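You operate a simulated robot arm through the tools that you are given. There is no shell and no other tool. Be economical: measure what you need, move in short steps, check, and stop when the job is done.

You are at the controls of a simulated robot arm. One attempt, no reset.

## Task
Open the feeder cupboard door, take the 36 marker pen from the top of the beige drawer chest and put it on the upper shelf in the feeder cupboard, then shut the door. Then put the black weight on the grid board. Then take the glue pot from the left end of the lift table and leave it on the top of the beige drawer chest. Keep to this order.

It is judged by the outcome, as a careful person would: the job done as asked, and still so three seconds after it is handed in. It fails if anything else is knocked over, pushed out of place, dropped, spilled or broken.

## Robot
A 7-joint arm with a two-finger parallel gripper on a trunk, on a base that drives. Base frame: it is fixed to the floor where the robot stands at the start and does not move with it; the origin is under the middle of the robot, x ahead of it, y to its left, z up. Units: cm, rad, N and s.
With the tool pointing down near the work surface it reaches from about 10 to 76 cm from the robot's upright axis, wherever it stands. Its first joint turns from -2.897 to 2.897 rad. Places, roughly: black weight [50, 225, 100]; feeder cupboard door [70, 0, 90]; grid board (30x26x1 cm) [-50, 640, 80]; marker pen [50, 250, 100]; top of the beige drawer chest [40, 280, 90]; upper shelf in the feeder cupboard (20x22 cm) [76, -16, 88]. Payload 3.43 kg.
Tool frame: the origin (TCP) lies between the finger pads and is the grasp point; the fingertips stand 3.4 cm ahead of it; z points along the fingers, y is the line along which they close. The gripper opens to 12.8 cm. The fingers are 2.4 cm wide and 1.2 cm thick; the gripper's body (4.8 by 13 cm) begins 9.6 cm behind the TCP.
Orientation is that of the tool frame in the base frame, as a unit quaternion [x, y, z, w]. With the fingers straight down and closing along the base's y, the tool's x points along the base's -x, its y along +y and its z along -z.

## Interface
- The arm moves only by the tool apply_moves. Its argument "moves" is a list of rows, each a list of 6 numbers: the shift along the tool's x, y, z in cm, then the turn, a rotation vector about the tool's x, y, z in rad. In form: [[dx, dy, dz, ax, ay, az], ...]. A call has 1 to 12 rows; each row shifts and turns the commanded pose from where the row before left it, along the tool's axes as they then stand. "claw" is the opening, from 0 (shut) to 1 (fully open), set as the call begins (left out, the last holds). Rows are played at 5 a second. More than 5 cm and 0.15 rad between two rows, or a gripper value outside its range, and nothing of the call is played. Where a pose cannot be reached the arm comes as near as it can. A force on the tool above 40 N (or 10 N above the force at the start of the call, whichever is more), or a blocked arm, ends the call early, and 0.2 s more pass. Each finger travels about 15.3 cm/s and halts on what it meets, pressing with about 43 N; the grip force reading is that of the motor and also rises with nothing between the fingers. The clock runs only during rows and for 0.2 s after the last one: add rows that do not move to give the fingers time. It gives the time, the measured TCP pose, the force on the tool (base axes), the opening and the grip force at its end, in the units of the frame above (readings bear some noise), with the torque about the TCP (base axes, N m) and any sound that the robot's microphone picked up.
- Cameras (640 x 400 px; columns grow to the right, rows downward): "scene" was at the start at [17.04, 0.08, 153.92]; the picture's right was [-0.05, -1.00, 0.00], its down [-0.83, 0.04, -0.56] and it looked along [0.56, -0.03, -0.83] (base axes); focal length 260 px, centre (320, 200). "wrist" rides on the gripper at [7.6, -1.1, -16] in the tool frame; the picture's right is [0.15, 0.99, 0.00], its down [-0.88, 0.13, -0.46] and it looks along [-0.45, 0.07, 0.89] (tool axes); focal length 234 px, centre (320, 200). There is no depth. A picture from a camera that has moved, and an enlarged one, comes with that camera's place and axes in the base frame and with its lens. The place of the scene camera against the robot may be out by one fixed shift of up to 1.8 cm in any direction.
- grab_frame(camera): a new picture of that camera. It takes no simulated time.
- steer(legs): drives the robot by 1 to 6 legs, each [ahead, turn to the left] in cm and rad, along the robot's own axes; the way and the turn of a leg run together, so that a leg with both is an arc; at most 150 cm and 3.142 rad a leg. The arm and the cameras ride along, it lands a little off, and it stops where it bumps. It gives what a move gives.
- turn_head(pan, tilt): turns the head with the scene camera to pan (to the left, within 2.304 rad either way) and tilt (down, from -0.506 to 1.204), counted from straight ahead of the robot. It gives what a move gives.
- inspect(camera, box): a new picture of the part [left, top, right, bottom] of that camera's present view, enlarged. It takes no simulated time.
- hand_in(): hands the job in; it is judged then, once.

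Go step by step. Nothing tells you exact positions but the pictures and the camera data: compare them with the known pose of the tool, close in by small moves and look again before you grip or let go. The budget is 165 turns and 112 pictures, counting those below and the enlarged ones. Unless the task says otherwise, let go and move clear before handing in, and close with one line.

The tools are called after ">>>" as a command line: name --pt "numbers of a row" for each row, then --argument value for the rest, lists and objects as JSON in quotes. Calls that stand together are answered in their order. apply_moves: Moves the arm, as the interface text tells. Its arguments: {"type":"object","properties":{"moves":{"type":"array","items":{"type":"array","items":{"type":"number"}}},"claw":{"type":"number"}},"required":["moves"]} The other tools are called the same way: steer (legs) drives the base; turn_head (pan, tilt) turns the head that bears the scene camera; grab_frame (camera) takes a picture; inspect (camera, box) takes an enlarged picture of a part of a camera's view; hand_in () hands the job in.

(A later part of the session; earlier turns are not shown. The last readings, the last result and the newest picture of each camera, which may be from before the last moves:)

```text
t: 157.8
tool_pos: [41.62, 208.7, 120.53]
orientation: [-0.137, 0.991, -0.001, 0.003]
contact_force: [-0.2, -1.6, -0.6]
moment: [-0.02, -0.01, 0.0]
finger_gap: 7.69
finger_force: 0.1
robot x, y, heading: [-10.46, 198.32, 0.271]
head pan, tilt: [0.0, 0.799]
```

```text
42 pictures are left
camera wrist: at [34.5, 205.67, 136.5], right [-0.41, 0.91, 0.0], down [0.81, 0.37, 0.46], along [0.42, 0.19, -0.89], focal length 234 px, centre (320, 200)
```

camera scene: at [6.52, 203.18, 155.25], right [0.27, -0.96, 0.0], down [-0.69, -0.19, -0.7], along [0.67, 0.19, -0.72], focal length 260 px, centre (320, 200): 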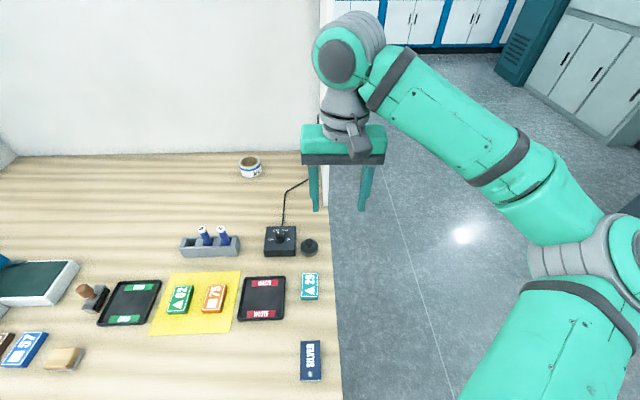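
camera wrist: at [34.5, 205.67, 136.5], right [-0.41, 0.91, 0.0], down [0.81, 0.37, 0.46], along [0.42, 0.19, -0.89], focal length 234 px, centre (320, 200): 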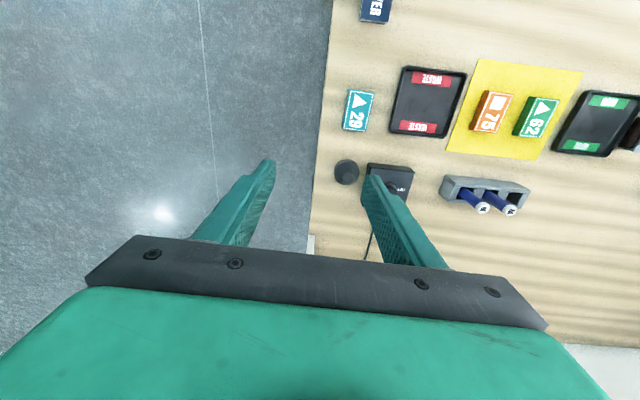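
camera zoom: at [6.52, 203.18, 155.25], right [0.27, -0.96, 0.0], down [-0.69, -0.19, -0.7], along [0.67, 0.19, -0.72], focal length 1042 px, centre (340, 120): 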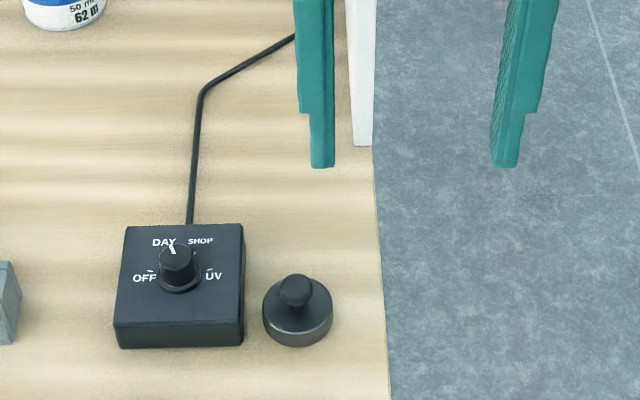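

The weight's knob top is about (46.2, 216.6, 95.2). A switch box is close on its left, so I turn the tool 90° to grip front-to-back, and move above it.

>>> apply_moves --pt "0 0 0 0 0 0.143" --pt "0 0 0 0 0 0.143" --pt "0 0 0 0 0 0.143" --pt "0 0 0 0 0 0.143" --pt "0 0 0 0 0 0.143" --pt "0 0 0 0 0 0.143" --pt "0 0 0 0 0 0.143" --pt "0 0 0 0 0 0.143" --pt "0 0 0 0 0 0.143" --pt "0 0 0 0 0 0.143" --pt "0 0 0 0 0 0.141"

>>> apply_moves --pt "2.1 2.2 3 0 0 0" --pt "2.1 2.2 3 0 0 0" --pt "2.1 2.2 3 0 0 0" --pt "0 0 3 0 0 0" --pt "0 0 0 0 0 0"

>>> inspect --camera "scene" --box '[255, 170, 375, 270]'

>>> grab_frame --camera "wrist"

```text
t: 160.2
tool_pos: [41.58, 208.79, 120.61]
orientation: [0.604, 0.797, 0.001, 0.003]
contact_force: [-0.1, 0.2, 0.3]
moment: [0.03, 0.04, 0.01]
finger_gap: 7.7
finger_force: 0.0
robot x, y, heading: [-10.52, 197.64, 0.275]
head pan, tilt: [0.0, 0.799]
```

```text
t: 161.4
tool_pos: [46.45, 216.59, 108.44]
orientation: [0.603, 0.797, 0.002, 0.004]
contact_force: [-0.5, 0.4, 0.2]
moment: [0.01, -0.06, 0.0]
finger_gap: 7.7
finger_force: 0.1
robot x, y, heading: [-10.77, 197.79, 0.278]
head pan, tilt: [0.0, 0.799]
```

```text
4.00 times, centred on (315, 220) of scene
camera zoom: at [6.52, 203.18, 155.25], right [0.27, -0.96, 0.0], down [-0.69, -0.19, -0.7], along [0.67, 0.19, -0.72], focal length 1042 px, centre (340, 120)
```

zoom: 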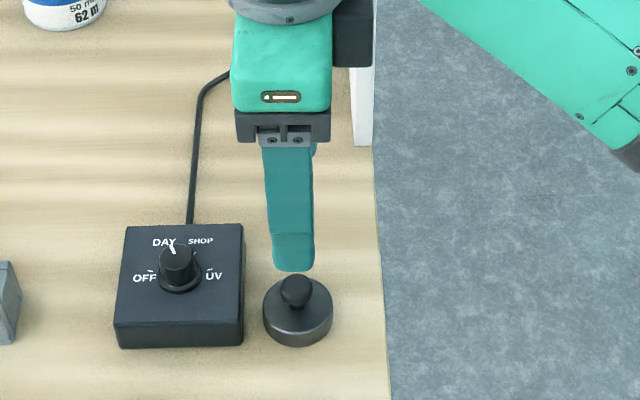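

```text
40 pictures are left
camera wrist: at [43.09, 223.73, 124.44], right [0.91, 0.41, 0.01], down [0.36, -0.81, 0.46], along [0.19, -0.42, -0.89], focal length 234 px, centre (320, 200)
```

wrist: 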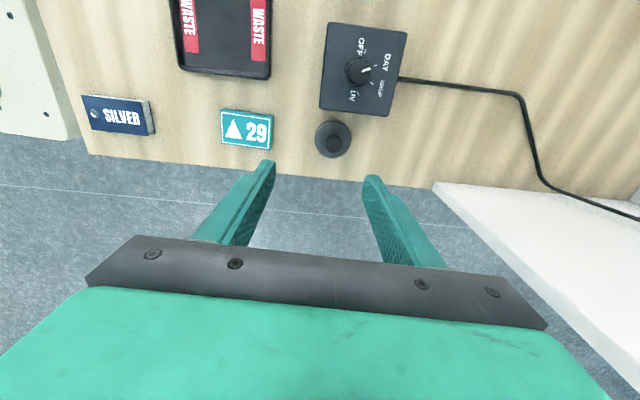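

The wrist camera says the knob is about 1.7 cm further ahead. I correct, descend 6 cm and look again.

>>> apply_moves --pt "0.2 1.6 0 0 0 0" --pt "0 0 3 0 0 0" --pt "0 0 3 0 0 0" --pt "0 0 0 0 0 0"

>>> inspect --camera "wrist" --box '[220, 80, 440, 240]'

>>> inspect --camera "scene" --box '[265, 200, 355, 270]'

```text
t: 162.4
tool_pos: [47.92, 217.13, 102.66]
orientation: [0.603, 0.798, 0.001, 0.004]
contact_force: [0.0, 0.7, 0.1]
moment: [0.0, -0.04, -0.02]
finger_gap: 7.69
finger_force: 0.0
robot x, y, heading: [-10.94, 197.7, 0.278]
head pan, tilt: [0.0, 0.799]
```

```text
2.50 times, centred on (330, 160) of wrist
camera zoom: at [44.65, 224.15, 118.5], right [0.91, 0.41, 0.01], down [0.36, -0.81, 0.46], along [0.19, -0.42, -0.89], focal length 585 px, centre (295, 300)
```

zoom: 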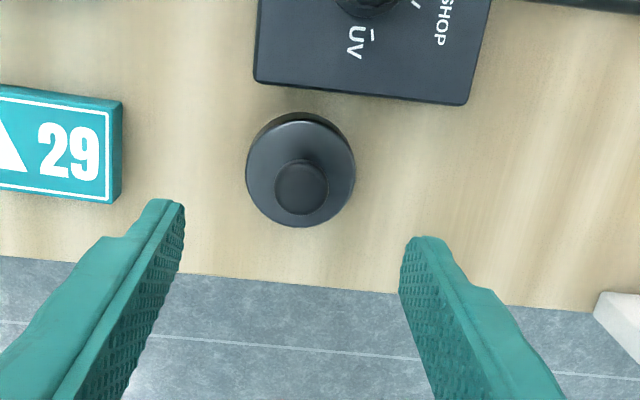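

```text
5.71 times, centred on (310, 235) of scene
camera zoom: at [6.52, 203.18, 155.25], right [0.27, -0.96, 0.0], down [-0.69, -0.19, -0.7], along [0.67, 0.19, -0.72], focal length 1489 px, centre (377, 0)
```

zoom: 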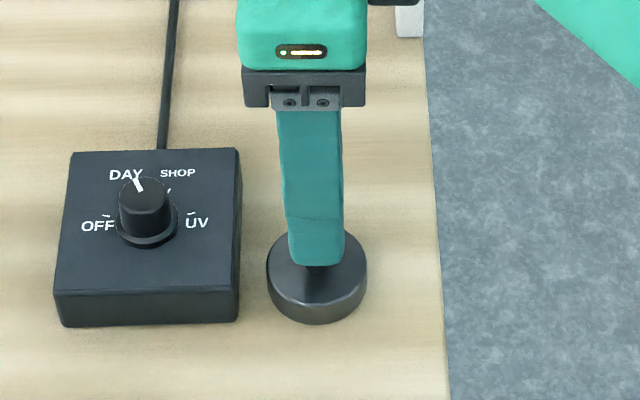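

Nearly centred; I correct 0.4 cm left and 0.25 ahead and descend to grip the puck's body.

>>> apply_moves --pt "0.45 0.25 2 0 0 0" --pt "0 0 3 0 0 0" --pt "0 0 2 0 0 0" --pt "0 0 1.2 0 0 0" --pt "0 0 0 0 0 0"

>>> inspect --camera "wrist" --box '[220, 80, 440, 240]'

```text
t: 163.6
tool_pos: [47.99, 217.61, 94.34]
orientation: [0.604, 0.797, 0.002, 0.004]
contact_force: [0.0, 0.8, 0.1]
moment: [0.03, -0.02, 0.01]
finger_gap: 7.67
finger_force: 0.0
robot x, y, heading: [-10.6, 197.7, 0.27]
head pan, tilt: [0.0, 0.799]
```

```text
2.50 times, centred on (330, 160) of wrist
camera zoom: at [44.81, 224.64, 110.32], right [0.91, 0.41, 0.01], down [0.36, -0.81, 0.46], along [0.19, -0.42, -0.89], focal length 585 px, centre (295, 300)
```

zoom: 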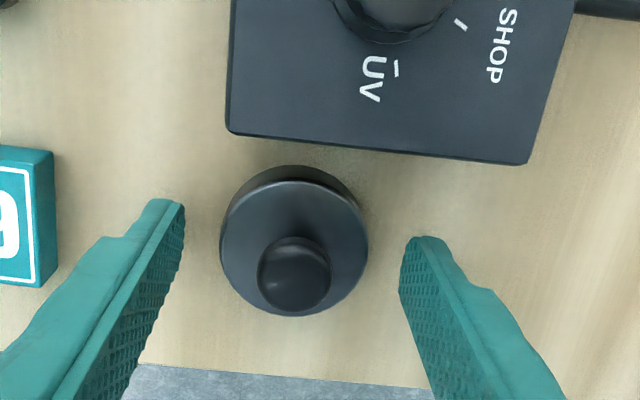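

Centred. I lower another 0.5 cm and close.

>>> apply_moves --pt "0 0 0.5 0 0 0" --pt "0 0 0 0 0 0"

>>> apply_moves --pt "0 0 0 0 0 0" --pt "0 0 0 0 0 0" --pt "0 0 0 0 0 0" --claw 0.0

>>> inspect --camera "scene" --box '[265, 200, 355, 270]'

```text
t: 164.2
tool_pos: [47.96, 217.7, 93.81]
orientation: [0.603, 0.797, 0.001, 0.003]
contact_force: [-0.4, 0.6, -0.4]
moment: [-0.01, -0.04, 0.02]
finger_gap: 7.66
finger_force: 0.0
robot x, y, heading: [-10.78, 197.85, 0.274]
head pan, tilt: [0.0, 0.799]
```

```text
t: 165.0
tool_pos: [48.07, 217.63, 93.82]
orientation: [0.604, 0.797, 0.002, 0.003]
contact_force: [-1.1, 0.2, 0.0]
moment: [0.01, 0.06, 0.0]
finger_gap: 5.03
finger_force: 43.0
robot x, y, heading: [-10.6, 197.57, 0.272]
head pan, tilt: [0.0, 0.799]
```

```text
5.71 times, centred on (310, 235) of scene
camera zoom: at [6.52, 203.18, 155.25], right [0.27, -0.96, 0.0], down [-0.69, -0.19, -0.7], along [0.67, 0.19, -0.72], focal length 1489 px, centre (377, 0)
```

zoom: 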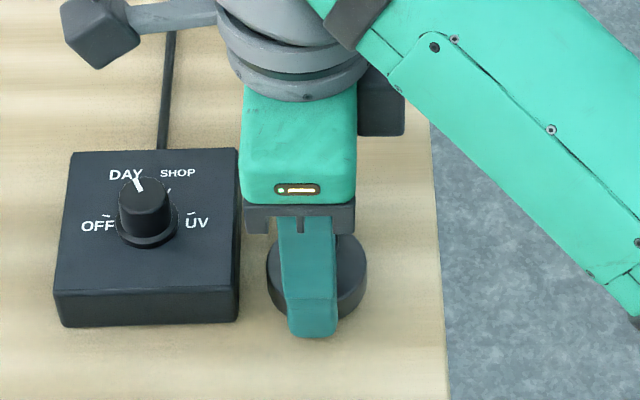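

The weight is gripped (gap 5.03). I lift it and look toward the grid board area.

>>> apply_moves --pt "0 0 -2 0 0 0" --pt "0 0 -3 0 0 0" --pt "0 0 -4 0 0 0" --pt "0 0 -4 0 0 0" --pt "0 0 -4 0 0 0" --pt "0 0 -4 0 0 0" --pt "0 0 -4 0 0 0" --pt "0 -4 0 0 0 0" --pt "0 -4 0 0 0 0" --pt "0 -4 0 0 0 0"

>>> steer --legs '[[-45, 0], [0, 1.38]]'

>>> turn_head --pan 0.0 --tilt 0.25

>>> grab_frame --camera "scene"

```text
t: 167.2
tool_pos: [36.34, 214.44, 118.66]
orientation: [0.603, 0.798, 0.001, 0.003]
contact_force: [0.1, -1.6, -3.0]
moment: [-0.06, 0.03, 0.04]
finger_gap: 5.03
finger_force: 43.4
robot x, y, heading: [-10.46, 197.74, 0.277]
head pan, tilt: [0.0, 0.799]
```

```text
t: 173.7
tool_pos: [-60.28, 235.13, 118.75]
orientation: [-0.035, 0.999, 0.003, 0.002]
contact_force: [-0.2, -0.3, -3.2]
moment: [0.0, 0.0, -0.02]
finger_gap: 5.08
finger_force: 43.2
robot x, y, heading: [-53.49, 185.63, 1.641]
head pan, tilt: [0.0, 0.799]
```

```text
t: 174.7
tool_pos: [-60.31, 235.22, 118.64]
orientation: [-0.035, 0.999, 0.003, 0.002]
contact_force: [0.8, -0.1, -3.5]
moment: [-0.02, -0.02, 0.02]
finger_gap: 5.03
finger_force: 42.7
robot x, y, heading: [-53.58, 185.86, 1.645]
head pan, tilt: [0.0, 0.25]
```

```text
35 pictures are left
camera scene: at [-55.53, 205.93, 160.15], right [1.0, 0.07, 0.0], down [0.02, -0.25, -0.97], along [-0.07, 0.97, -0.25], focal length 260 px, centre (320, 200)
```

scene: 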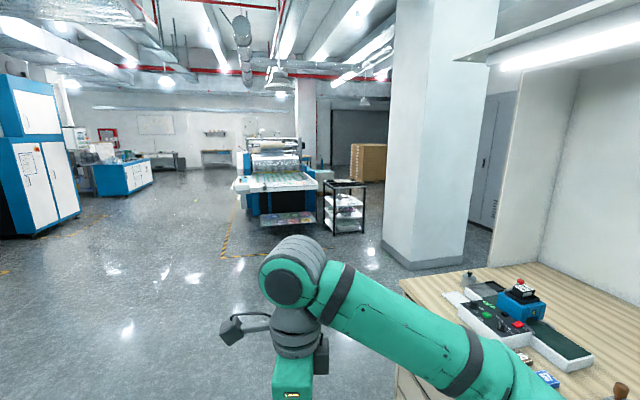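

A machine with a white table stands ahead near y 600–650. I drive 300 cm toward it and look again.

>>> steer --legs '[[150, 0], [150, -0.07]]'

>>> turn_head --pan 0.0 --tilt 0.45

>>> grab_frame --camera "scene"

```text
t: 189.2
tool_pos: [-68.0, 536.46, 118.75]
orientation: [0.006, 1.0, 0.003, 0.002]
contact_force: [-0.1, 0.5, -3.3]
moment: [0.0, -0.03, 0.01]
finger_gap: 5.03
finger_force: 43.1
robot x, y, heading: [-65.58, 486.82, 1.56]
head pan, tilt: [0.0, 0.25]
```

```text
t: 189.9
tool_pos: [-68.17, 536.51, 118.74]
orientation: [0.006, 1.0, 0.003, 0.002]
contact_force: [0.2, 0.8, -3.3]
moment: [-0.04, 0.0, 0.0]
finger_gap: 5.06
finger_force: 43.5
robot x, y, heading: [-65.11, 486.4, 1.565]
head pan, tilt: [0.0, 0.45]
```

```text
34 pictures are left
camera scene: at [-65.77, 506.64, 158.29], right [1.0, -0.01, 0.0], down [0.0, -0.43, -0.9], along [0.01, 0.9, -0.43], focal length 260 px, centre (320, 200)
```

scene: 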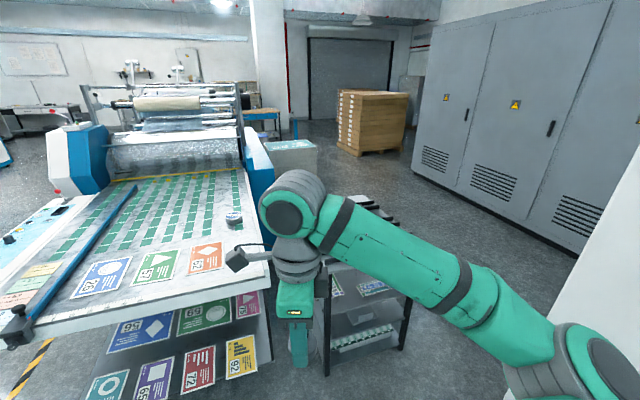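

A trolley (right) likely carries the grid board, hidden by my arm. The machine's table may be the lift table. I zoom on the table, and shift my arm out of the way by turning slightly.

>>> inspect --camera "scene" --box '[0, 130, 280, 330]'

>>> steer --legs '[[0, -0.45]]'

>>> turn_head --pan 0.4 --tilt 0.55

>>> grab_frame --camera "scene"

```text
2.00 times, centred on (140, 230) of scene
camera zoom: at [-65.77, 506.64, 158.29], right [1.0, -0.01, 0.0], down [0.0, -0.43, -0.9], along [0.01, 0.9, -0.43], focal length 521 px, centre (680, 140)
```

zoom: 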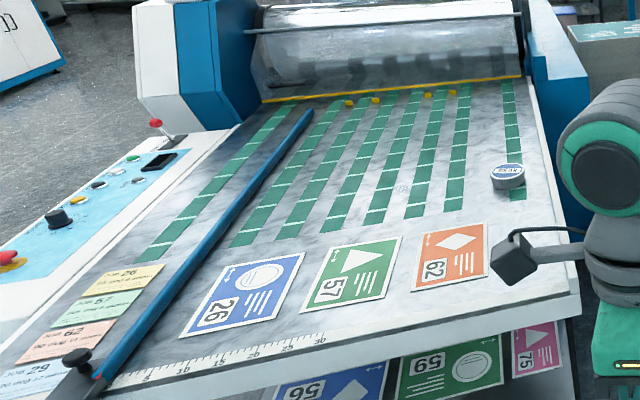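

```text
t: 191.8
tool_pos: [-46.11, 532.63, 118.72]
orientation: [0.228, 0.974, 0.003, 0.003]
contact_force: [0.1, 0.3, -3.3]
moment: [-0.03, 0.04, 0.01]
finger_gap: 5.03
finger_force: 43.5
robot x, y, heading: [-65.46, 486.51, 1.105]
head pan, tilt: [0.0, 0.45]
```

```text
t: 192.6
tool_pos: [-46.14, 532.58, 118.7]
orientation: [0.228, 0.974, 0.003, 0.003]
contact_force: [0.1, -0.2, -2.7]
moment: [0.02, 0.04, -0.03]
finger_gap: 5.0
finger_force: 43.2
robot x, y, heading: [-65.65, 486.45, 1.106]
head pan, tilt: [0.4, 0.55]
```

```text
32 pictures are left
camera scene: at [-60.71, 505.31, 157.38], right [1.0, -0.06, 0.0], down [-0.03, -0.52, -0.85], along [0.05, 0.85, -0.52], focal length 260 px, centre (320, 200)
```

scene: 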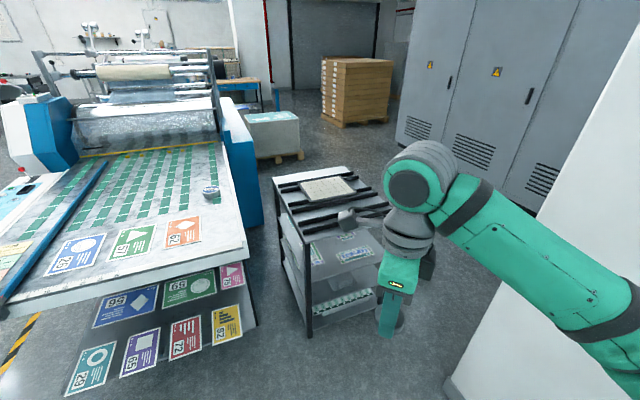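

Now I see a light board on the trolley top. I zoom in.

>>> inspect --camera "scene" --box '[260, 150, 420, 250]'

```text
4.00 times, centred on (340, 200) of scene
camera zoom: at [-60.71, 505.31, 157.38], right [1.0, -0.06, 0.0], down [-0.03, -0.52, -0.85], along [0.05, 0.85, -0.52], focal length 1042 px, centre (240, 200)
```

zoom: 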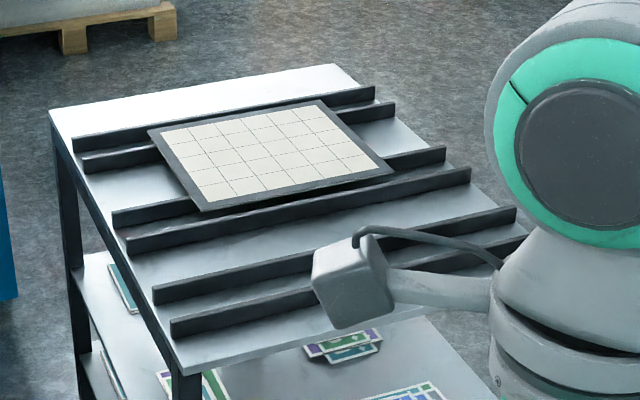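

The grid board lies on the trolley's slats, centred about (-47.5, 643, 81). I drive closer, keeping the elbow clear of the grey column at right.

>>> steer --legs '[[0, 0.342], [72, 0]]'

>>> turn_head --pan 0.0 --tilt 0.85

>>> grab_frame --camera "scene"

```text
t: 197.7
tool_pos: [-53.88, 606.94, 118.64]
orientation: [0.06, 0.998, 0.004, 0.001]
contact_force: [-0.4, 0.2, -3.0]
moment: [0.0, 0.0, -0.03]
finger_gap: 5.01
finger_force: 43.2
robot x, y, heading: [-56.65, 557.25, 1.447]
head pan, tilt: [0.4, 0.55]
```

```text
t: 198.5
tool_pos: [-53.9, 606.95, 118.75]
orientation: [0.061, 0.998, 0.004, 0.002]
contact_force: [-0.3, -0.3, -2.9]
moment: [-0.02, 0.02, 0.0]
finger_gap: 5.02
finger_force: 43.2
robot x, y, heading: [-56.88, 557.05, 1.45]
head pan, tilt: [0.0, 0.85]
```

```text
30 pictures are left
camera scene: at [-54.97, 575.65, 154.85], right [0.99, -0.12, 0.0], down [-0.09, -0.75, -0.66], along [0.08, 0.66, -0.75], focal length 260 px, centre (320, 200)
```

scene: 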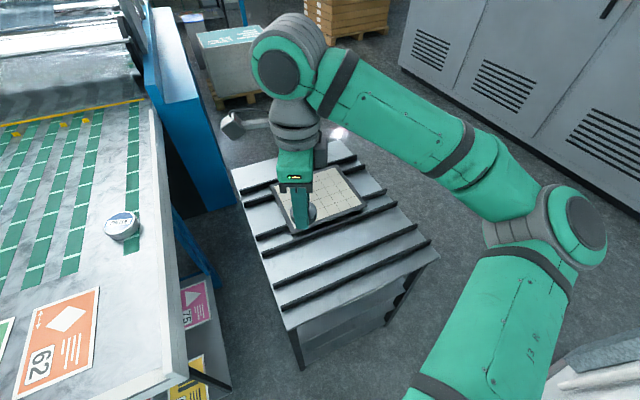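

The board is ahead under my gripper. I zoom for its edges.

>>> inspect --camera "scene" --box '[230, 140, 440, 290]'

```text
2.67 times, centred on (335, 215) of scene
camera zoom: at [-54.97, 575.65, 154.85], right [0.99, -0.12, 0.0], down [-0.09, -0.75, -0.66], along [0.08, 0.66, -0.75], focal length 695 px, centre (280, 160)
```

zoom: 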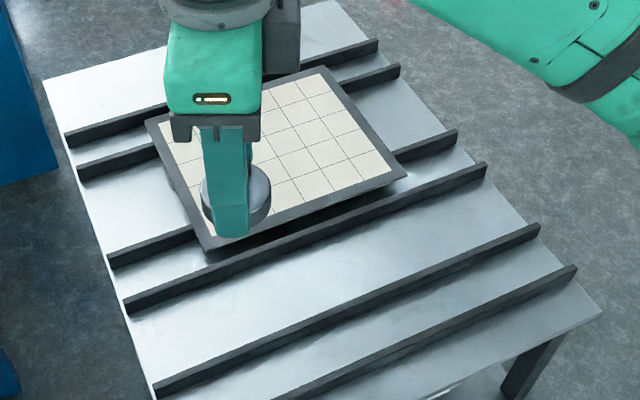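

The board centre is about (-48.1, 641.8, 81.8). I drive 14 cm closer, then extend over the board and lower partway.

>>> steer --legs '[[14, 0]]'

>>> apply_moves --pt "-0.4 3.4 3 0 0 0" --pt "-0.4 3.4 3 0 0 0" --pt "-0.4 3.4 3 0 0 0" --pt "-0.2 3.4 3 0 0 0" --pt "0 3.4 3 0 0 0" --pt "0 3 3 0 0 0" --pt "0 0 3 0 0 0" --pt "0 0 3 0 0 0" --pt "0 0 0 0 0 0"

>>> inspect --camera "scene" --box '[230, 180, 440, 330]'

>>> grab_frame --camera "wrist"

```text
t: 199.8
tool_pos: [-52.2, 620.55, 118.61]
orientation: [0.06, 0.998, 0.003, 0.002]
contact_force: [0.0, 0.2, -2.9]
moment: [-0.01, 0.04, -0.01]
finger_gap: 5.01
finger_force: 42.9
robot x, y, heading: [-55.01, 570.98, 1.446]
head pan, tilt: [0.0, 0.85]
```

```text
t: 201.8
tool_pos: [-48.4, 640.53, 94.78]
orientation: [0.059, 0.998, 0.003, 0.002]
contact_force: [0.5, 0.4, -3.6]
moment: [0.03, 0.01, 0.06]
finger_gap: 5.03
finger_force: 42.7
robot x, y, heading: [-55.24, 570.68, 1.444]
head pan, tilt: [0.0, 0.85]
```

```text
2.67 times, centred on (335, 255) of scene
camera zoom: at [-53.31, 589.29, 154.84], right [0.99, -0.12, 0.0], down [-0.09, -0.75, -0.66], along [0.08, 0.66, -0.75], focal length 695 px, centre (280, 53)
```

zoom: 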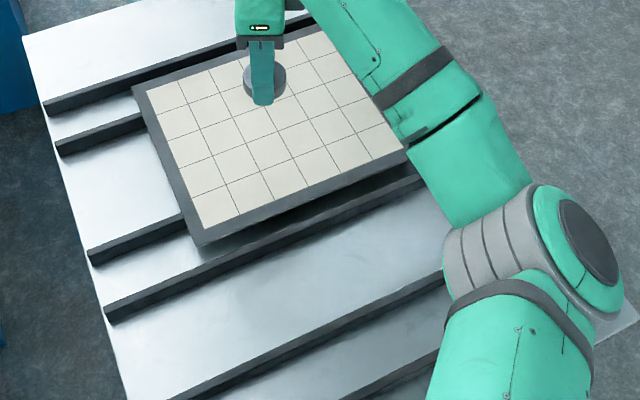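

```text
27 pictures are left
camera wrist: at [-56.09, 640.21, 110.68], right [-0.03, 1.0, 0.01], down [0.89, 0.02, 0.46], along [0.46, 0.02, -0.89], focal length 234 px, centre (320, 200)
```

wrist: 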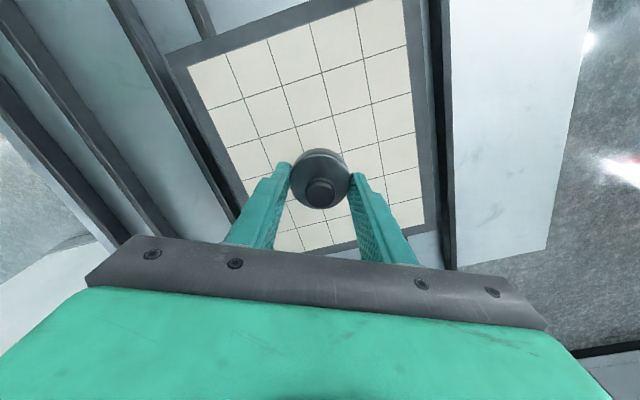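

The weight hovers over the board's middle. I lower 7.5 cm and then check.

>>> apply_moves --pt "0 0 2.5 0 0 0" --pt "0 0 2.5 0 0 0" --pt "0 0 2 0 0 0" --pt "0 0 0.7 0 0 0" --pt "0 0 0 0 0 0"

>>> inspect --camera "scene" --box '[270, 170, 360, 240]'

```text
t: 203.1
tool_pos: [-48.36, 640.47, 87.11]
orientation: [0.06, 0.998, 0.003, 0.002]
contact_force: [-0.1, 0.6, -3.9]
moment: [-0.02, 0.01, -0.02]
finger_gap: 5.04
finger_force: 42.8
robot x, y, heading: [-55.1, 570.23, 1.447]
head pan, tilt: [0.0, 0.85]
```

```text
5.71 times, centred on (315, 205) of scene
camera zoom: at [-53.31, 589.29, 154.84], right [0.99, -0.12, 0.0], down [-0.09, -0.75, -0.66], along [0.08, 0.66, -0.75], focal length 1489 px, centre (349, 171)
```

zoom: 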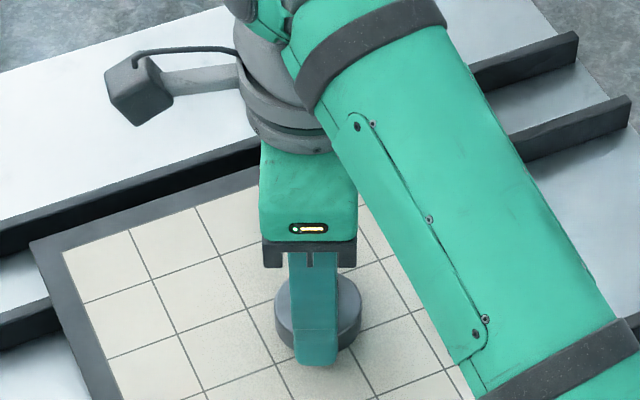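

Close above the board. I lower in fine steps until it touches.

>>> apply_moves --pt "0 0 0.3 0 0 0" --pt "0 0 0.3 0 0 0" --pt "0 0 0.3 0 0 0" --pt "0 0 0 0 0 0"

>>> apply_moves --pt "0 0 0.2 0 0 0" --pt "0 0 0.2 0 0 0" --pt "0 0 0 0 0 0"

>>> inspect --camera "scene" --box '[270, 170, 360, 240]'

```text
t: 203.7
tool_pos: [-48.25, 640.44, 86.99]
orientation: [0.059, 0.998, 0.007, 0.001]
contact_force: [-0.3, -1.7, 8.3]
moment: [-0.14, -0.17, -0.04]
finger_gap: 5.04
finger_force: 42.9
robot x, y, heading: [-54.83, 570.72, 1.445]
head pan, tilt: [0.0, 0.85]
stopped in row 3: the force on the tool passed its limit at 44 N (the readings are from after the stop); the commanded pose is now the measured one
```

```text
t: 204.3
tool_pos: [-48.19, 640.58, 86.9]
orientation: [0.06, 0.998, 0.008, 0.002]
contact_force: [0.6, 0.5, 8.8]
moment: [-0.25, -0.1, -0.04]
finger_gap: 5.02
finger_force: 43.1
robot x, y, heading: [-54.66, 570.6, 1.45]
head pan, tilt: [0.0, 0.85]
stopped in row 2: the force on the tool passed its limit at 43 N (the readings are from after the stop); the commanded pose is now the measured one
```

```text
5.71 times, centred on (315, 205) of scene
camera zoom: at [-53.32, 589.23, 154.85], right [0.99, -0.12, 0.0], down [-0.09, -0.75, -0.66], along [0.08, 0.66, -0.75], focal length 1489 px, centre (349, 171)
```

zoom: 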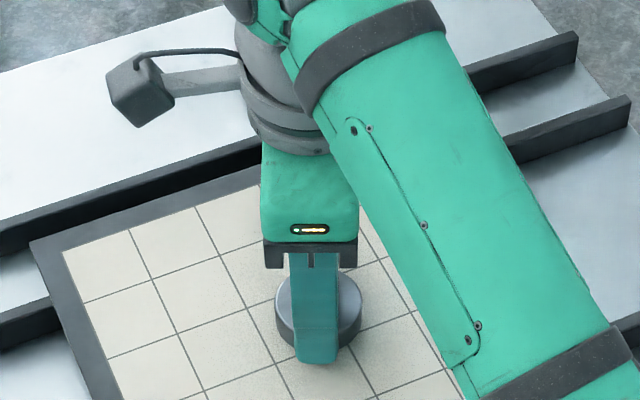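

Contact is felt; the weight rests on the board. I open, wait, and lift straight up.

>>> apply_moves --pt "0 0 0 0 0 0" --pt "0 0 0 0 0 0" --pt "0 0 0 0 0 0" --claw 0.6

>>> apply_moves --pt "0 0 -2 0 0 0" --pt "0 0 -4 0 0 0" --pt "0 0 -4 0 0 0" --pt "0 0 -4 0 0 0" --pt "0 0 -4 0 0 0" --pt "0 0 -4 0 0 0" --pt "0 0 -4 0 0 0" --pt "0 -4 -4 0 0 0" --pt "0 -4 0 0 0 0" --pt "0 -4 0 0 0 0" --pt "0 -4 0 0 0 0" --pt "0 -3 0 0 0 0"

>>> inspect --camera "scene" --box '[230, 160, 410, 280]'

```text
t: 205.1
tool_pos: [-48.33, 640.6, 86.78]
orientation: [0.059, 0.998, 0.007, 0.001]
contact_force: [0.4, 1.2, 0.3]
moment: [0.0, -0.01, -0.01]
finger_gap: 7.68
finger_force: 0.0
robot x, y, heading: [-55.03, 570.66, 1.451]
head pan, tilt: [0.0, 0.85]
```

```text
refused: row 8 steps farther than a row can; nothing moved
```

```text
3.33 times, centred on (320, 220) of scene
camera zoom: at [-53.32, 589.25, 154.84], right [0.99, -0.12, 0.0], down [-0.09, -0.75, -0.66], along [0.08, 0.66, -0.75], focal length 868 px, centre (320, 133)
```

zoom: 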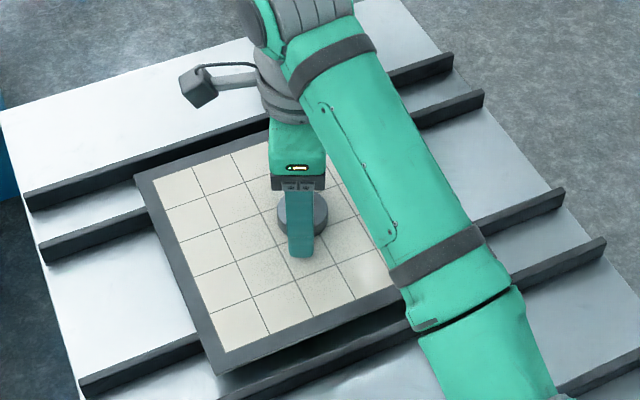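

>>> apply_moves --pt "0 0 -2 0 0 0" --pt "0 0 -4 0 0 0" --pt "0 0 -4 0 0 0" --pt "0 0 -4 0 0 0" --pt "0 0 -4 0 0 0" --pt "0 0 -4 0 0 0" --pt "0 0 -4 0 0 0" --pt "0 0 -4 0 0 0" --pt "0 0 -3 0 0 0"

>>> steer --legs '[[-45, 0]]'

>>> turn_head --pan 0.5 --tilt 0.5

>>> grab_frame --camera "scene"

```text
t: 207.1
tool_pos: [-48.34, 640.09, 119.86]
orientation: [0.059, 0.998, 0.007, 0.002]
contact_force: [-0.3, 0.1, 0.1]
moment: [-0.01, 0.02, 0.03]
finger_gap: 7.67
finger_force: 0.0
robot x, y, heading: [-55.12, 570.98, 1.448]
head pan, tilt: [0.0, 0.85]
```

```text
t: 209.8
tool_pos: [-53.72, 594.97, 119.75]
orientation: [0.061, 0.998, 0.006, 0.002]
contact_force: [-0.1, -0.8, -0.5]
moment: [-0.01, -0.07, -0.02]
finger_gap: 7.67
finger_force: 0.0
robot x, y, heading: [-60.71, 525.64, 1.447]
head pan, tilt: [0.0, 0.85]
```

```text
t: 210.7
tool_pos: [-53.76, 594.98, 119.82]
orientation: [0.061, 0.998, 0.007, 0.002]
contact_force: [-0.4, 0.0, -0.1]
moment: [-0.01, -0.01, 0.01]
finger_gap: 7.66
finger_force: 0.1
robot x, y, heading: [-60.45, 525.39, 1.446]
head pan, tilt: [0.499, 0.499]
```

```text
23 pictures are left
camera scene: at [-63.13, 544.88, 157.84], right [0.93, 0.36, 0.0], down [0.17, -0.45, -0.88], along [-0.32, 0.82, -0.48], focal length 260 px, centre (320, 200)
```

scene: 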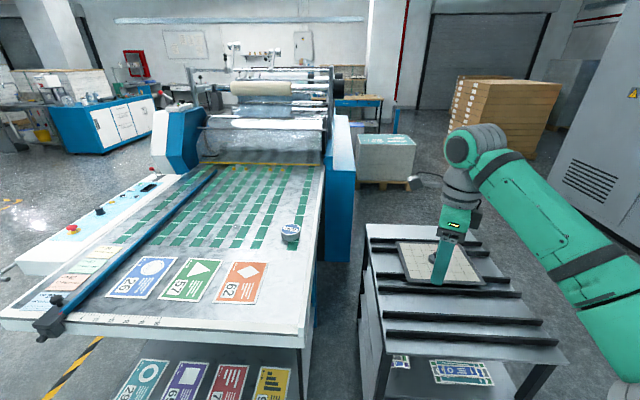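

The weight is on the board. The glue pot is, I believe, the red pot I saw near the cupboard on the dark lift table holding the pallet, at about (43, -48, 50). I retract the arm, check the weight once, and head back.

>>> apply_moves --pt "0 -4 0 0 0 0" --pt "0 -4 0 0 0 0" --pt "0 -4 0 0 0 0" --pt "0 -4 0 0 0 0" --pt "0 -4 0 0 0 0" --pt "0 -2 0 0 0 0"

>>> inspect --camera "scene" --box '[350, 210, 550, 330]'

>>> steer --legs '[[-30, 0], [0, 3.03], [150, 0], [150, 0]]'

```text
t: 212.1
tool_pos: [-56.4, 573.14, 119.5]
orientation: [0.062, 0.998, 0.007, 0.001]
contact_force: [0.0, 0.3, -0.5]
moment: [-0.05, -0.01, 0.03]
finger_gap: 7.67
finger_force: 0.1
robot x, y, heading: [-60.77, 525.73, 1.44]
head pan, tilt: [0.499, 0.499]
```

```text
3.20 times, centred on (450, 270) of scene
camera zoom: at [-63.14, 544.89, 157.84], right [0.93, 0.37, 0.0], down [0.17, -0.45, -0.88], along [-0.32, 0.82, -0.48], focal length 834 px, centre (-96, -24)
```

zoom: 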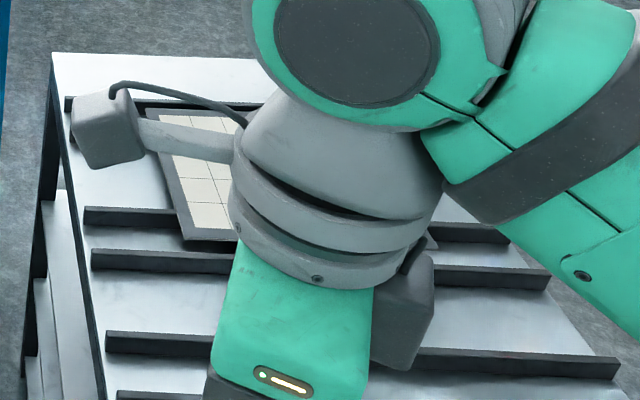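

```text
t: 236.4
tool_pos: [-137.13, 155.46, 119.57]
orientation: [0.994, -0.108, -0.003, 0.007]
contact_force: [1.0, 0.1, 0.0]
moment: [0.01, 0.01, 0.02]
finger_gap: 7.68
finger_force: 0.1
robot x, y, heading: [-128.64, 202.58, -1.792]
head pan, tilt: [0.499, 0.499]
```

The base drifted to (-129, 203), still in free floor. I head for the start position.

>>> steer --legs '[[0, 0.769], [130, 0], [90, 0]]'

>>> turn_head --pan 0.3 --tilt 0.65

>>> grab_frame --camera "scene"

```text
t: 249.5
tool_pos: [14.72, -23.18, 119.6]
orientation: [0.96, 0.279, 0.0, 0.008]
contact_force: [0.8, -0.6, -0.3]
moment: [-0.01, 0.0, 0.0]
finger_gap: 7.67
finger_force: 0.1
robot x, y, heading: [-12.4, 15.95, -1.007]
head pan, tilt: [0.499, 0.499]
```

```text
t: 250.2
tool_pos: [14.71, -23.28, 119.59]
orientation: [0.96, 0.279, -0.001, 0.007]
contact_force: [-0.1, -0.5, -0.3]
moment: [0.01, 0.0, 0.0]
finger_gap: 7.66
finger_force: 0.1
robot x, y, heading: [-12.01, 16.18, -1.013]
head pan, tilt: [0.3, 0.649]
```

```text
21 pictures are left
camera scene: at [-0.58, 2.06, 156.51], right [-0.65, -0.76, 0.0], down [-0.46, 0.39, -0.8], along [0.61, -0.52, -0.6], focal length 260 px, centre (320, 200)
```

scene: 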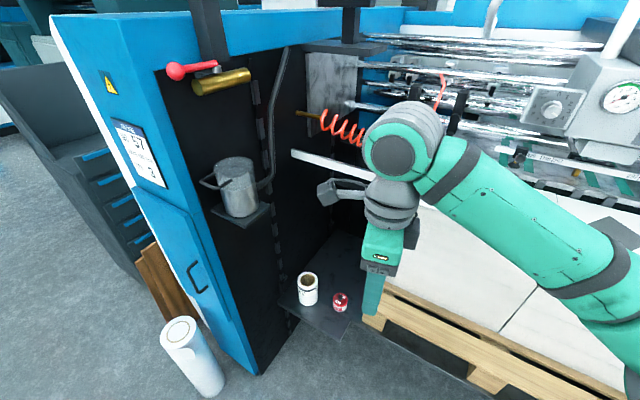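

The pot (about (42.7, -48.5), top z ≈ 49) sits between the tall paper stack and the white core. I'll approach from the cupboard side at heading −1.2 with the tool pitched 45°; first I reposition the base.

>>> steer --legs '[[0, -0.775], [-50, 0], [0, 0.588]]'

>>> apply_moves --pt "0 0 0 0 0 -0.143" --pt "0 0 0 0 0 -0.143" --pt "0 0 0 0 0 -0.143" --pt "0 0 0 0 0 -0.143" --pt "0 0 0 0 0 -0.143" --pt "0 0 0 0 0 -0.143" --pt "0 0 0 0 0 -0.143" --pt "0 0 0 0 0 -0.143" --pt "0 0 0 0 0 -0.143" --pt "0 0 0 0 0 -0.143" --pt "0 0 0 0 0 -0.141"

>>> apply_moves --pt "0 0 4 0 0 0" --pt "0 0 4 0 -0.13 0" --pt "0 0 4 0 -0.13 0" --pt "0 0 4 0 -0.13 0" --pt "0 0 2 0 -0.13 0" --pt "0 0 0 0 -0.13 0" --pt "0 0 0 0 -0.13 0" --pt "0 0 0 0 0 0"

>>> turn_head --pan 0.0 --tilt 0.7

>>> grab_frame --camera "scene"

```text
t: 257.2
tool_pos: [17.05, 21.17, 119.51]
orientation: [0.982, 0.19, -0.001, 0.007]
contact_force: [0.2, 0.5, 0.2]
moment: [-0.02, 0.0, -0.01]
finger_gap: 7.68
finger_force: 0.1
robot x, y, heading: [-1.81, 65.34, -1.19]
head pan, tilt: [0.3, 0.649]
```

```text
t: 259.6
tool_pos: [17.1, 21.16, 119.55]
orientation: [0.559, 0.829, -0.005, 0.005]
contact_force: [-0.1, 0.9, -0.5]
moment: [0.03, 0.0, -0.02]
finger_gap: 7.69
finger_force: 0.1
robot x, y, heading: [-1.97, 64.8, -1.194]
head pan, tilt: [0.3, 0.649]
```

```text
t: 261.4
tool_pos: [20.23, 14.41, 101.51]
orientation: [0.516, 0.764, -0.219, 0.32]
contact_force: [-0.2, -0.1, 1.5]
moment: [0.0, -0.03, 0.01]
finger_gap: 7.67
finger_force: 0.1
out of reach, approached as far as the arm can: row 6, 7
robot x, y, heading: [-1.96, 64.86, -1.189]
head pan, tilt: [0.3, 0.649]
```

```text
t: 262.2
tool_pos: [20.11, 14.37, 101.51]
orientation: [0.516, 0.764, -0.217, 0.32]
contact_force: [-0.2, 0.0, -0.4]
moment: [0.01, 0.03, -0.02]
finger_gap: 7.66
finger_force: 0.1
robot x, y, heading: [-2.12, 64.58, -1.187]
head pan, tilt: [0.0, 0.7]
```

```text
20 pictures are left
camera scene: at [4.39, 47.65, 156.07], right [-0.93, -0.37, 0.0], down [-0.24, 0.6, -0.77], along [0.28, -0.71, -0.64], focal length 260 px, centre (320, 200)
```

scene: 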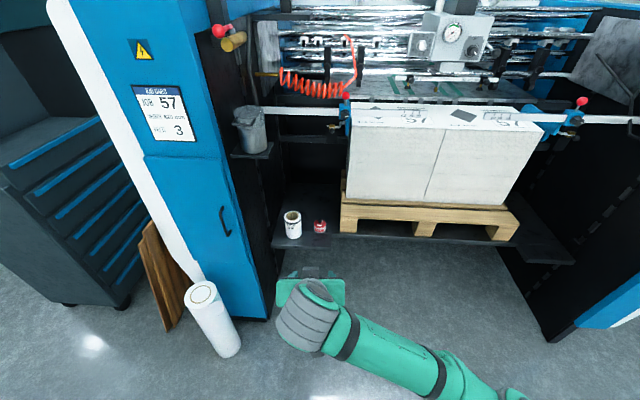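

The view is clear: pot at the left end of the dark lift table. I zoom on it.

>>> inspect --camera "scene" --box '[270, 180, 370, 260]'

```text
5.00 times, centred on (320, 220) of scene
camera zoom: at [4.39, 47.65, 156.07], right [-0.93, -0.37, 0.0], down [-0.24, 0.6, -0.77], along [0.28, -0.71, -0.64], focal length 1302 px, centre (320, 100)
```

zoom: 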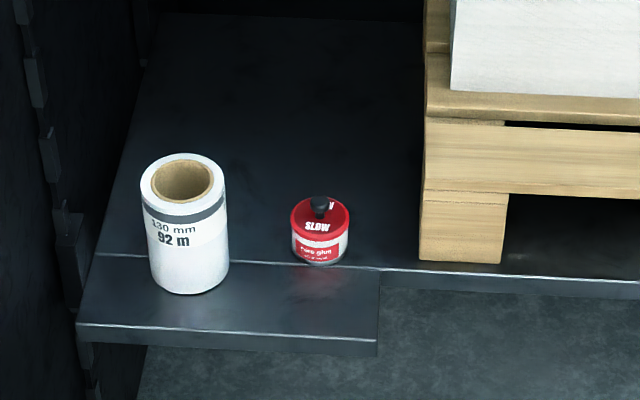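

A guide bar crosses above the pot at z ≈ 116, so the pitched approach from the front is right. I lower to about z 70 here, open wider, then drive 52 cm in.

>>> apply_moves --pt "2.83 -0.27 2.83 0 0 0" --pt "2.83 -0.27 2.83 0 0 0" --pt "2.83 -0.27 2.83 0 0 0" --pt "2.83 -0.27 2.83 0 0 0" --pt "2.83 -0.27 2.83 0 0 0" --pt "2.83 -0.27 2.83 0 0 0" --pt "2.83 -0.27 2.83 0 0 0" --pt "2.83 -0.27 2.83 0 0 0" --pt "0 0 0 0 0 0" --claw 0.75

>>> steer --legs '[[52, 0]]'

>>> grab_frame --camera "scene"

>>> grab_frame --camera "wrist"

```text
t: 264.2
tool_pos: [18.09, 13.51, 69.46]
orientation: [0.516, 0.764, -0.218, 0.32]
contact_force: [0.0, -0.4, 0.0]
moment: [0.01, -0.02, -0.02]
finger_gap: 9.62
finger_force: 0.1
robot x, y, heading: [-1.99, 64.46, -1.19]
head pan, tilt: [0.0, 0.7]
```

```text
t: 267.3
tool_pos: [37.09, -34.54, 69.4]
orientation: [0.518, 0.763, -0.218, 0.319]
contact_force: [0.9, -0.2, 0.2]
moment: [0.01, -0.01, 0.01]
finger_gap: 9.58
finger_force: 0.0
robot x, y, heading: [16.69, 17.05, -1.195]
head pan, tilt: [0.0, 0.7]
```

```text
18 pictures are left
camera scene: at [23.46, -0.41, 156.07], right [-0.93, -0.37, 0.0], down [-0.24, 0.6, -0.77], along [0.28, -0.71, -0.64], focal length 260 px, centre (320, 200)
```

scene: 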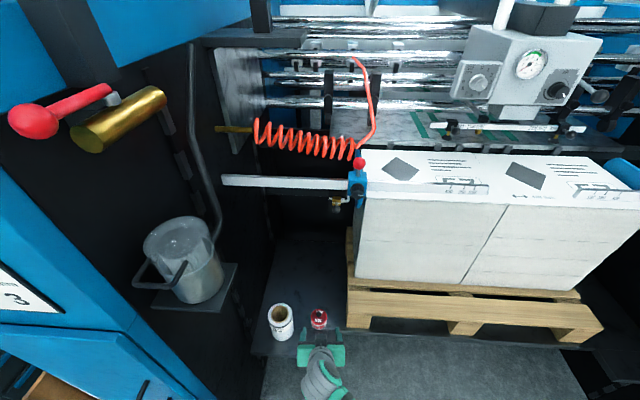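

```text
17 pictures are left
camera wrist: at [29.91, -19.48, 75.29], right [0.88, 0.46, -0.11], down [0.23, -0.22, 0.95], along [0.41, -0.86, -0.3], focal length 234 px, centre (320, 200)
```

wrist: 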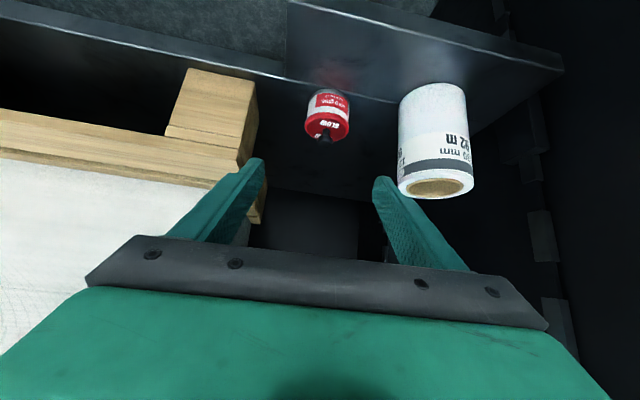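

Triangulating both views: pot middle ≈ (42, -46.5, 52). I advance 14 cm along the fingers, then re-check.

>>> apply_moves --pt "0.5 0.05 3.5 0 0 0" --pt "0.5 0.05 3.5 0 0 0" --pt "0.5 0.05 3.5 0 0 0" --pt "0.5 0.05 3.5 0 0 0" --pt "0 0 0 0 0 0"

>>> inspect --camera "scene" --box '[260, 270, 380, 370]'

>>> grab_frame --camera "wrist"

```text
t: 268.5
tool_pos: [40.46, -42.52, 58.27]
orientation: [0.517, 0.763, -0.219, 0.319]
contact_force: [-0.6, 0.1, -0.1]
moment: [0.03, -0.01, -0.03]
finger_gap: 9.6
finger_force: 0.1
robot x, y, heading: [17.38, 16.96, -1.191]
head pan, tilt: [0.0, 0.7]
```

```text
4.00 times, centred on (320, 320) of scene
camera zoom: at [23.46, -0.4, 156.07], right [-0.93, -0.37, 0.0], down [-0.24, 0.6, -0.77], along [0.28, -0.71, -0.64], focal length 1042 px, centre (320, -280)
```

zoom: 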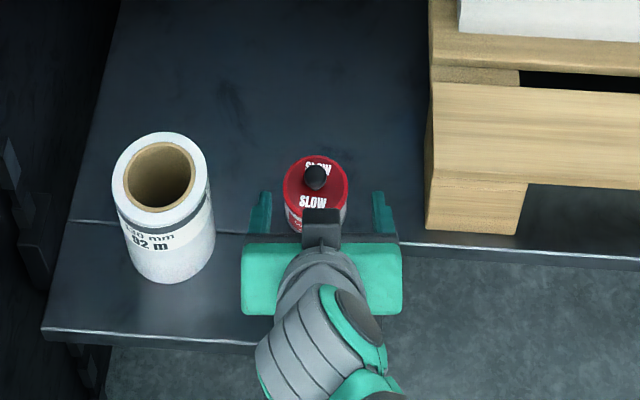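

```text
15 pictures are left
camera wrist: at [33.21, -27.38, 64.04], right [0.88, 0.46, -0.11], down [0.23, -0.22, 0.95], along [0.41, -0.86, -0.3], focal length 234 px, centre (320, 200)
```

wrist: 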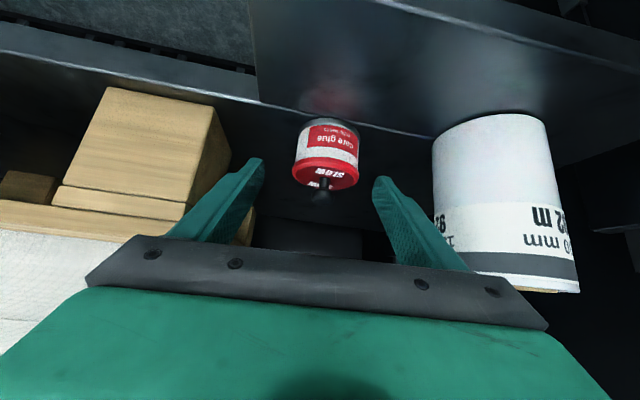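

Centred within half a centimetre. I advance the remaining 6.8 cm gently and close.

>>> apply_moves --pt "0 0.4 2 0 0 0" --pt "0 0 2 0 0 0" --pt "0 0 1.5 0 0 0" --pt "0 0 1.3 0 0 0" --pt "0 0 0 0 0 0"

>>> grab_frame --camera "wrist"

```text
t: 269.7
tool_pos: [42.78, -46.91, 53.81]
orientation: [0.517, 0.763, -0.219, 0.322]
contact_force: [-2.9, 8.4, 25.1]
moment: [0.4, -1.22, 0.51]
finger_gap: 9.66
finger_force: 0.1
robot x, y, heading: [16.69, 16.81, -1.193]
head pan, tilt: [0.0, 0.7]
```

```text
14 pictures are left
camera wrist: at [35.44, -31.78, 59.41], right [0.88, 0.46, -0.11], down [0.23, -0.22, 0.95], along [0.41, -0.86, -0.3], focal length 234 px, centre (320, 200)
```

wrist: 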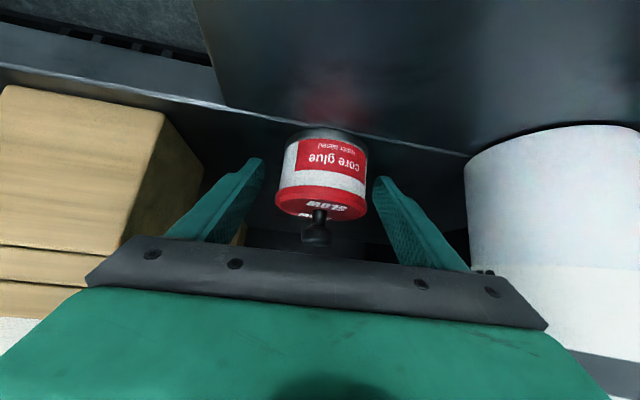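

The fingertips touch the platform lightly (25 N). I ease back 0.6 cm, nudge left 0.3, and close.

>>> apply_moves --pt "0 0.3 -0.6 0 0 0" --pt "0 0 0 0 0 0"

>>> apply_moves --pt "0 0 0 0 0 0" --pt "0 0 0 0 0 0" --pt "0 0 0 0 0 0" --claw 0.0

>>> grab_frame --camera "wrist"

```text
t: 270.3
tool_pos: [42.76, -46.18, 53.79]
orientation: [0.518, 0.764, -0.217, 0.319]
contact_force: [-0.8, -0.4, 0.9]
moment: [-0.01, -0.02, -0.04]
finger_gap: 9.62
finger_force: 0.0
robot x, y, heading: [17.53, 17.05, -1.194]
head pan, tilt: [0.0, 0.7]
```

```text
t: 271.1
tool_pos: [42.83, -46.36, 53.87]
orientation: [0.517, 0.764, -0.218, 0.32]
contact_force: [-0.4, -0.4, -0.7]
moment: [-0.01, 0.03, 0.03]
finger_gap: 6.29
finger_force: 43.0
robot x, y, heading: [16.96, 16.77, -1.196]
head pan, tilt: [0.0, 0.7]
heard: snap
```

```text
13 pictures are left
camera wrist: at [35.57, -31.25, 59.68], right [0.88, 0.46, -0.11], down [0.23, -0.22, 0.95], along [0.41, -0.86, -0.3], focal length 234 px, centre (320, 200)
```

wrist: 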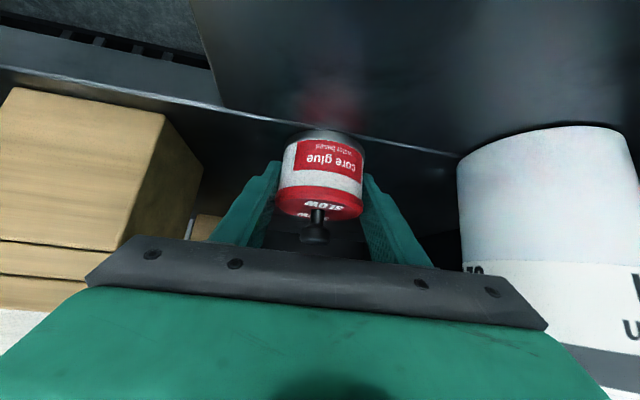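

I heard a "snap" as the fingers closed, so I inspect the pot before lifting.

>>> inspect --camera "wrist" --box '[250, 110, 390, 250]'

>>> inspect --camera "scene" --box '[280, 290, 360, 350]'

```text
2.86 times, centred on (320, 180) of wrist
camera zoom: at [35.57, -31.25, 59.68], right [0.88, 0.46, -0.11], down [0.23, -0.22, 0.95], along [0.41, -0.86, -0.3], focal length 669 px, centre (320, 257)
```

zoom: 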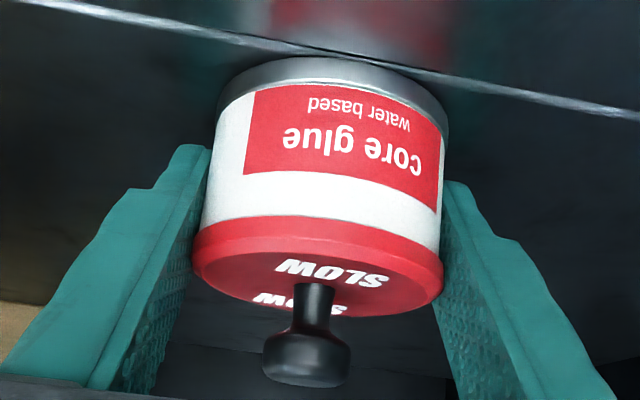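

```text
6.67 times, centred on (320, 320) of scene
camera zoom: at [23.46, -0.41, 156.07], right [-0.93, -0.37, 0.0], down [-0.24, 0.6, -0.77], along [0.28, -0.71, -0.64], focal length 1737 px, centre (320, -600)
```

zoom: 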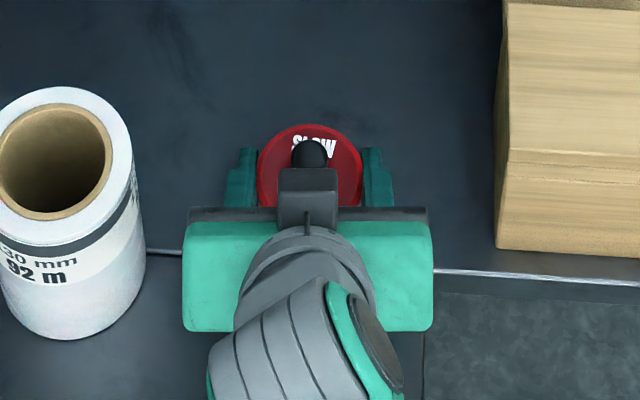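

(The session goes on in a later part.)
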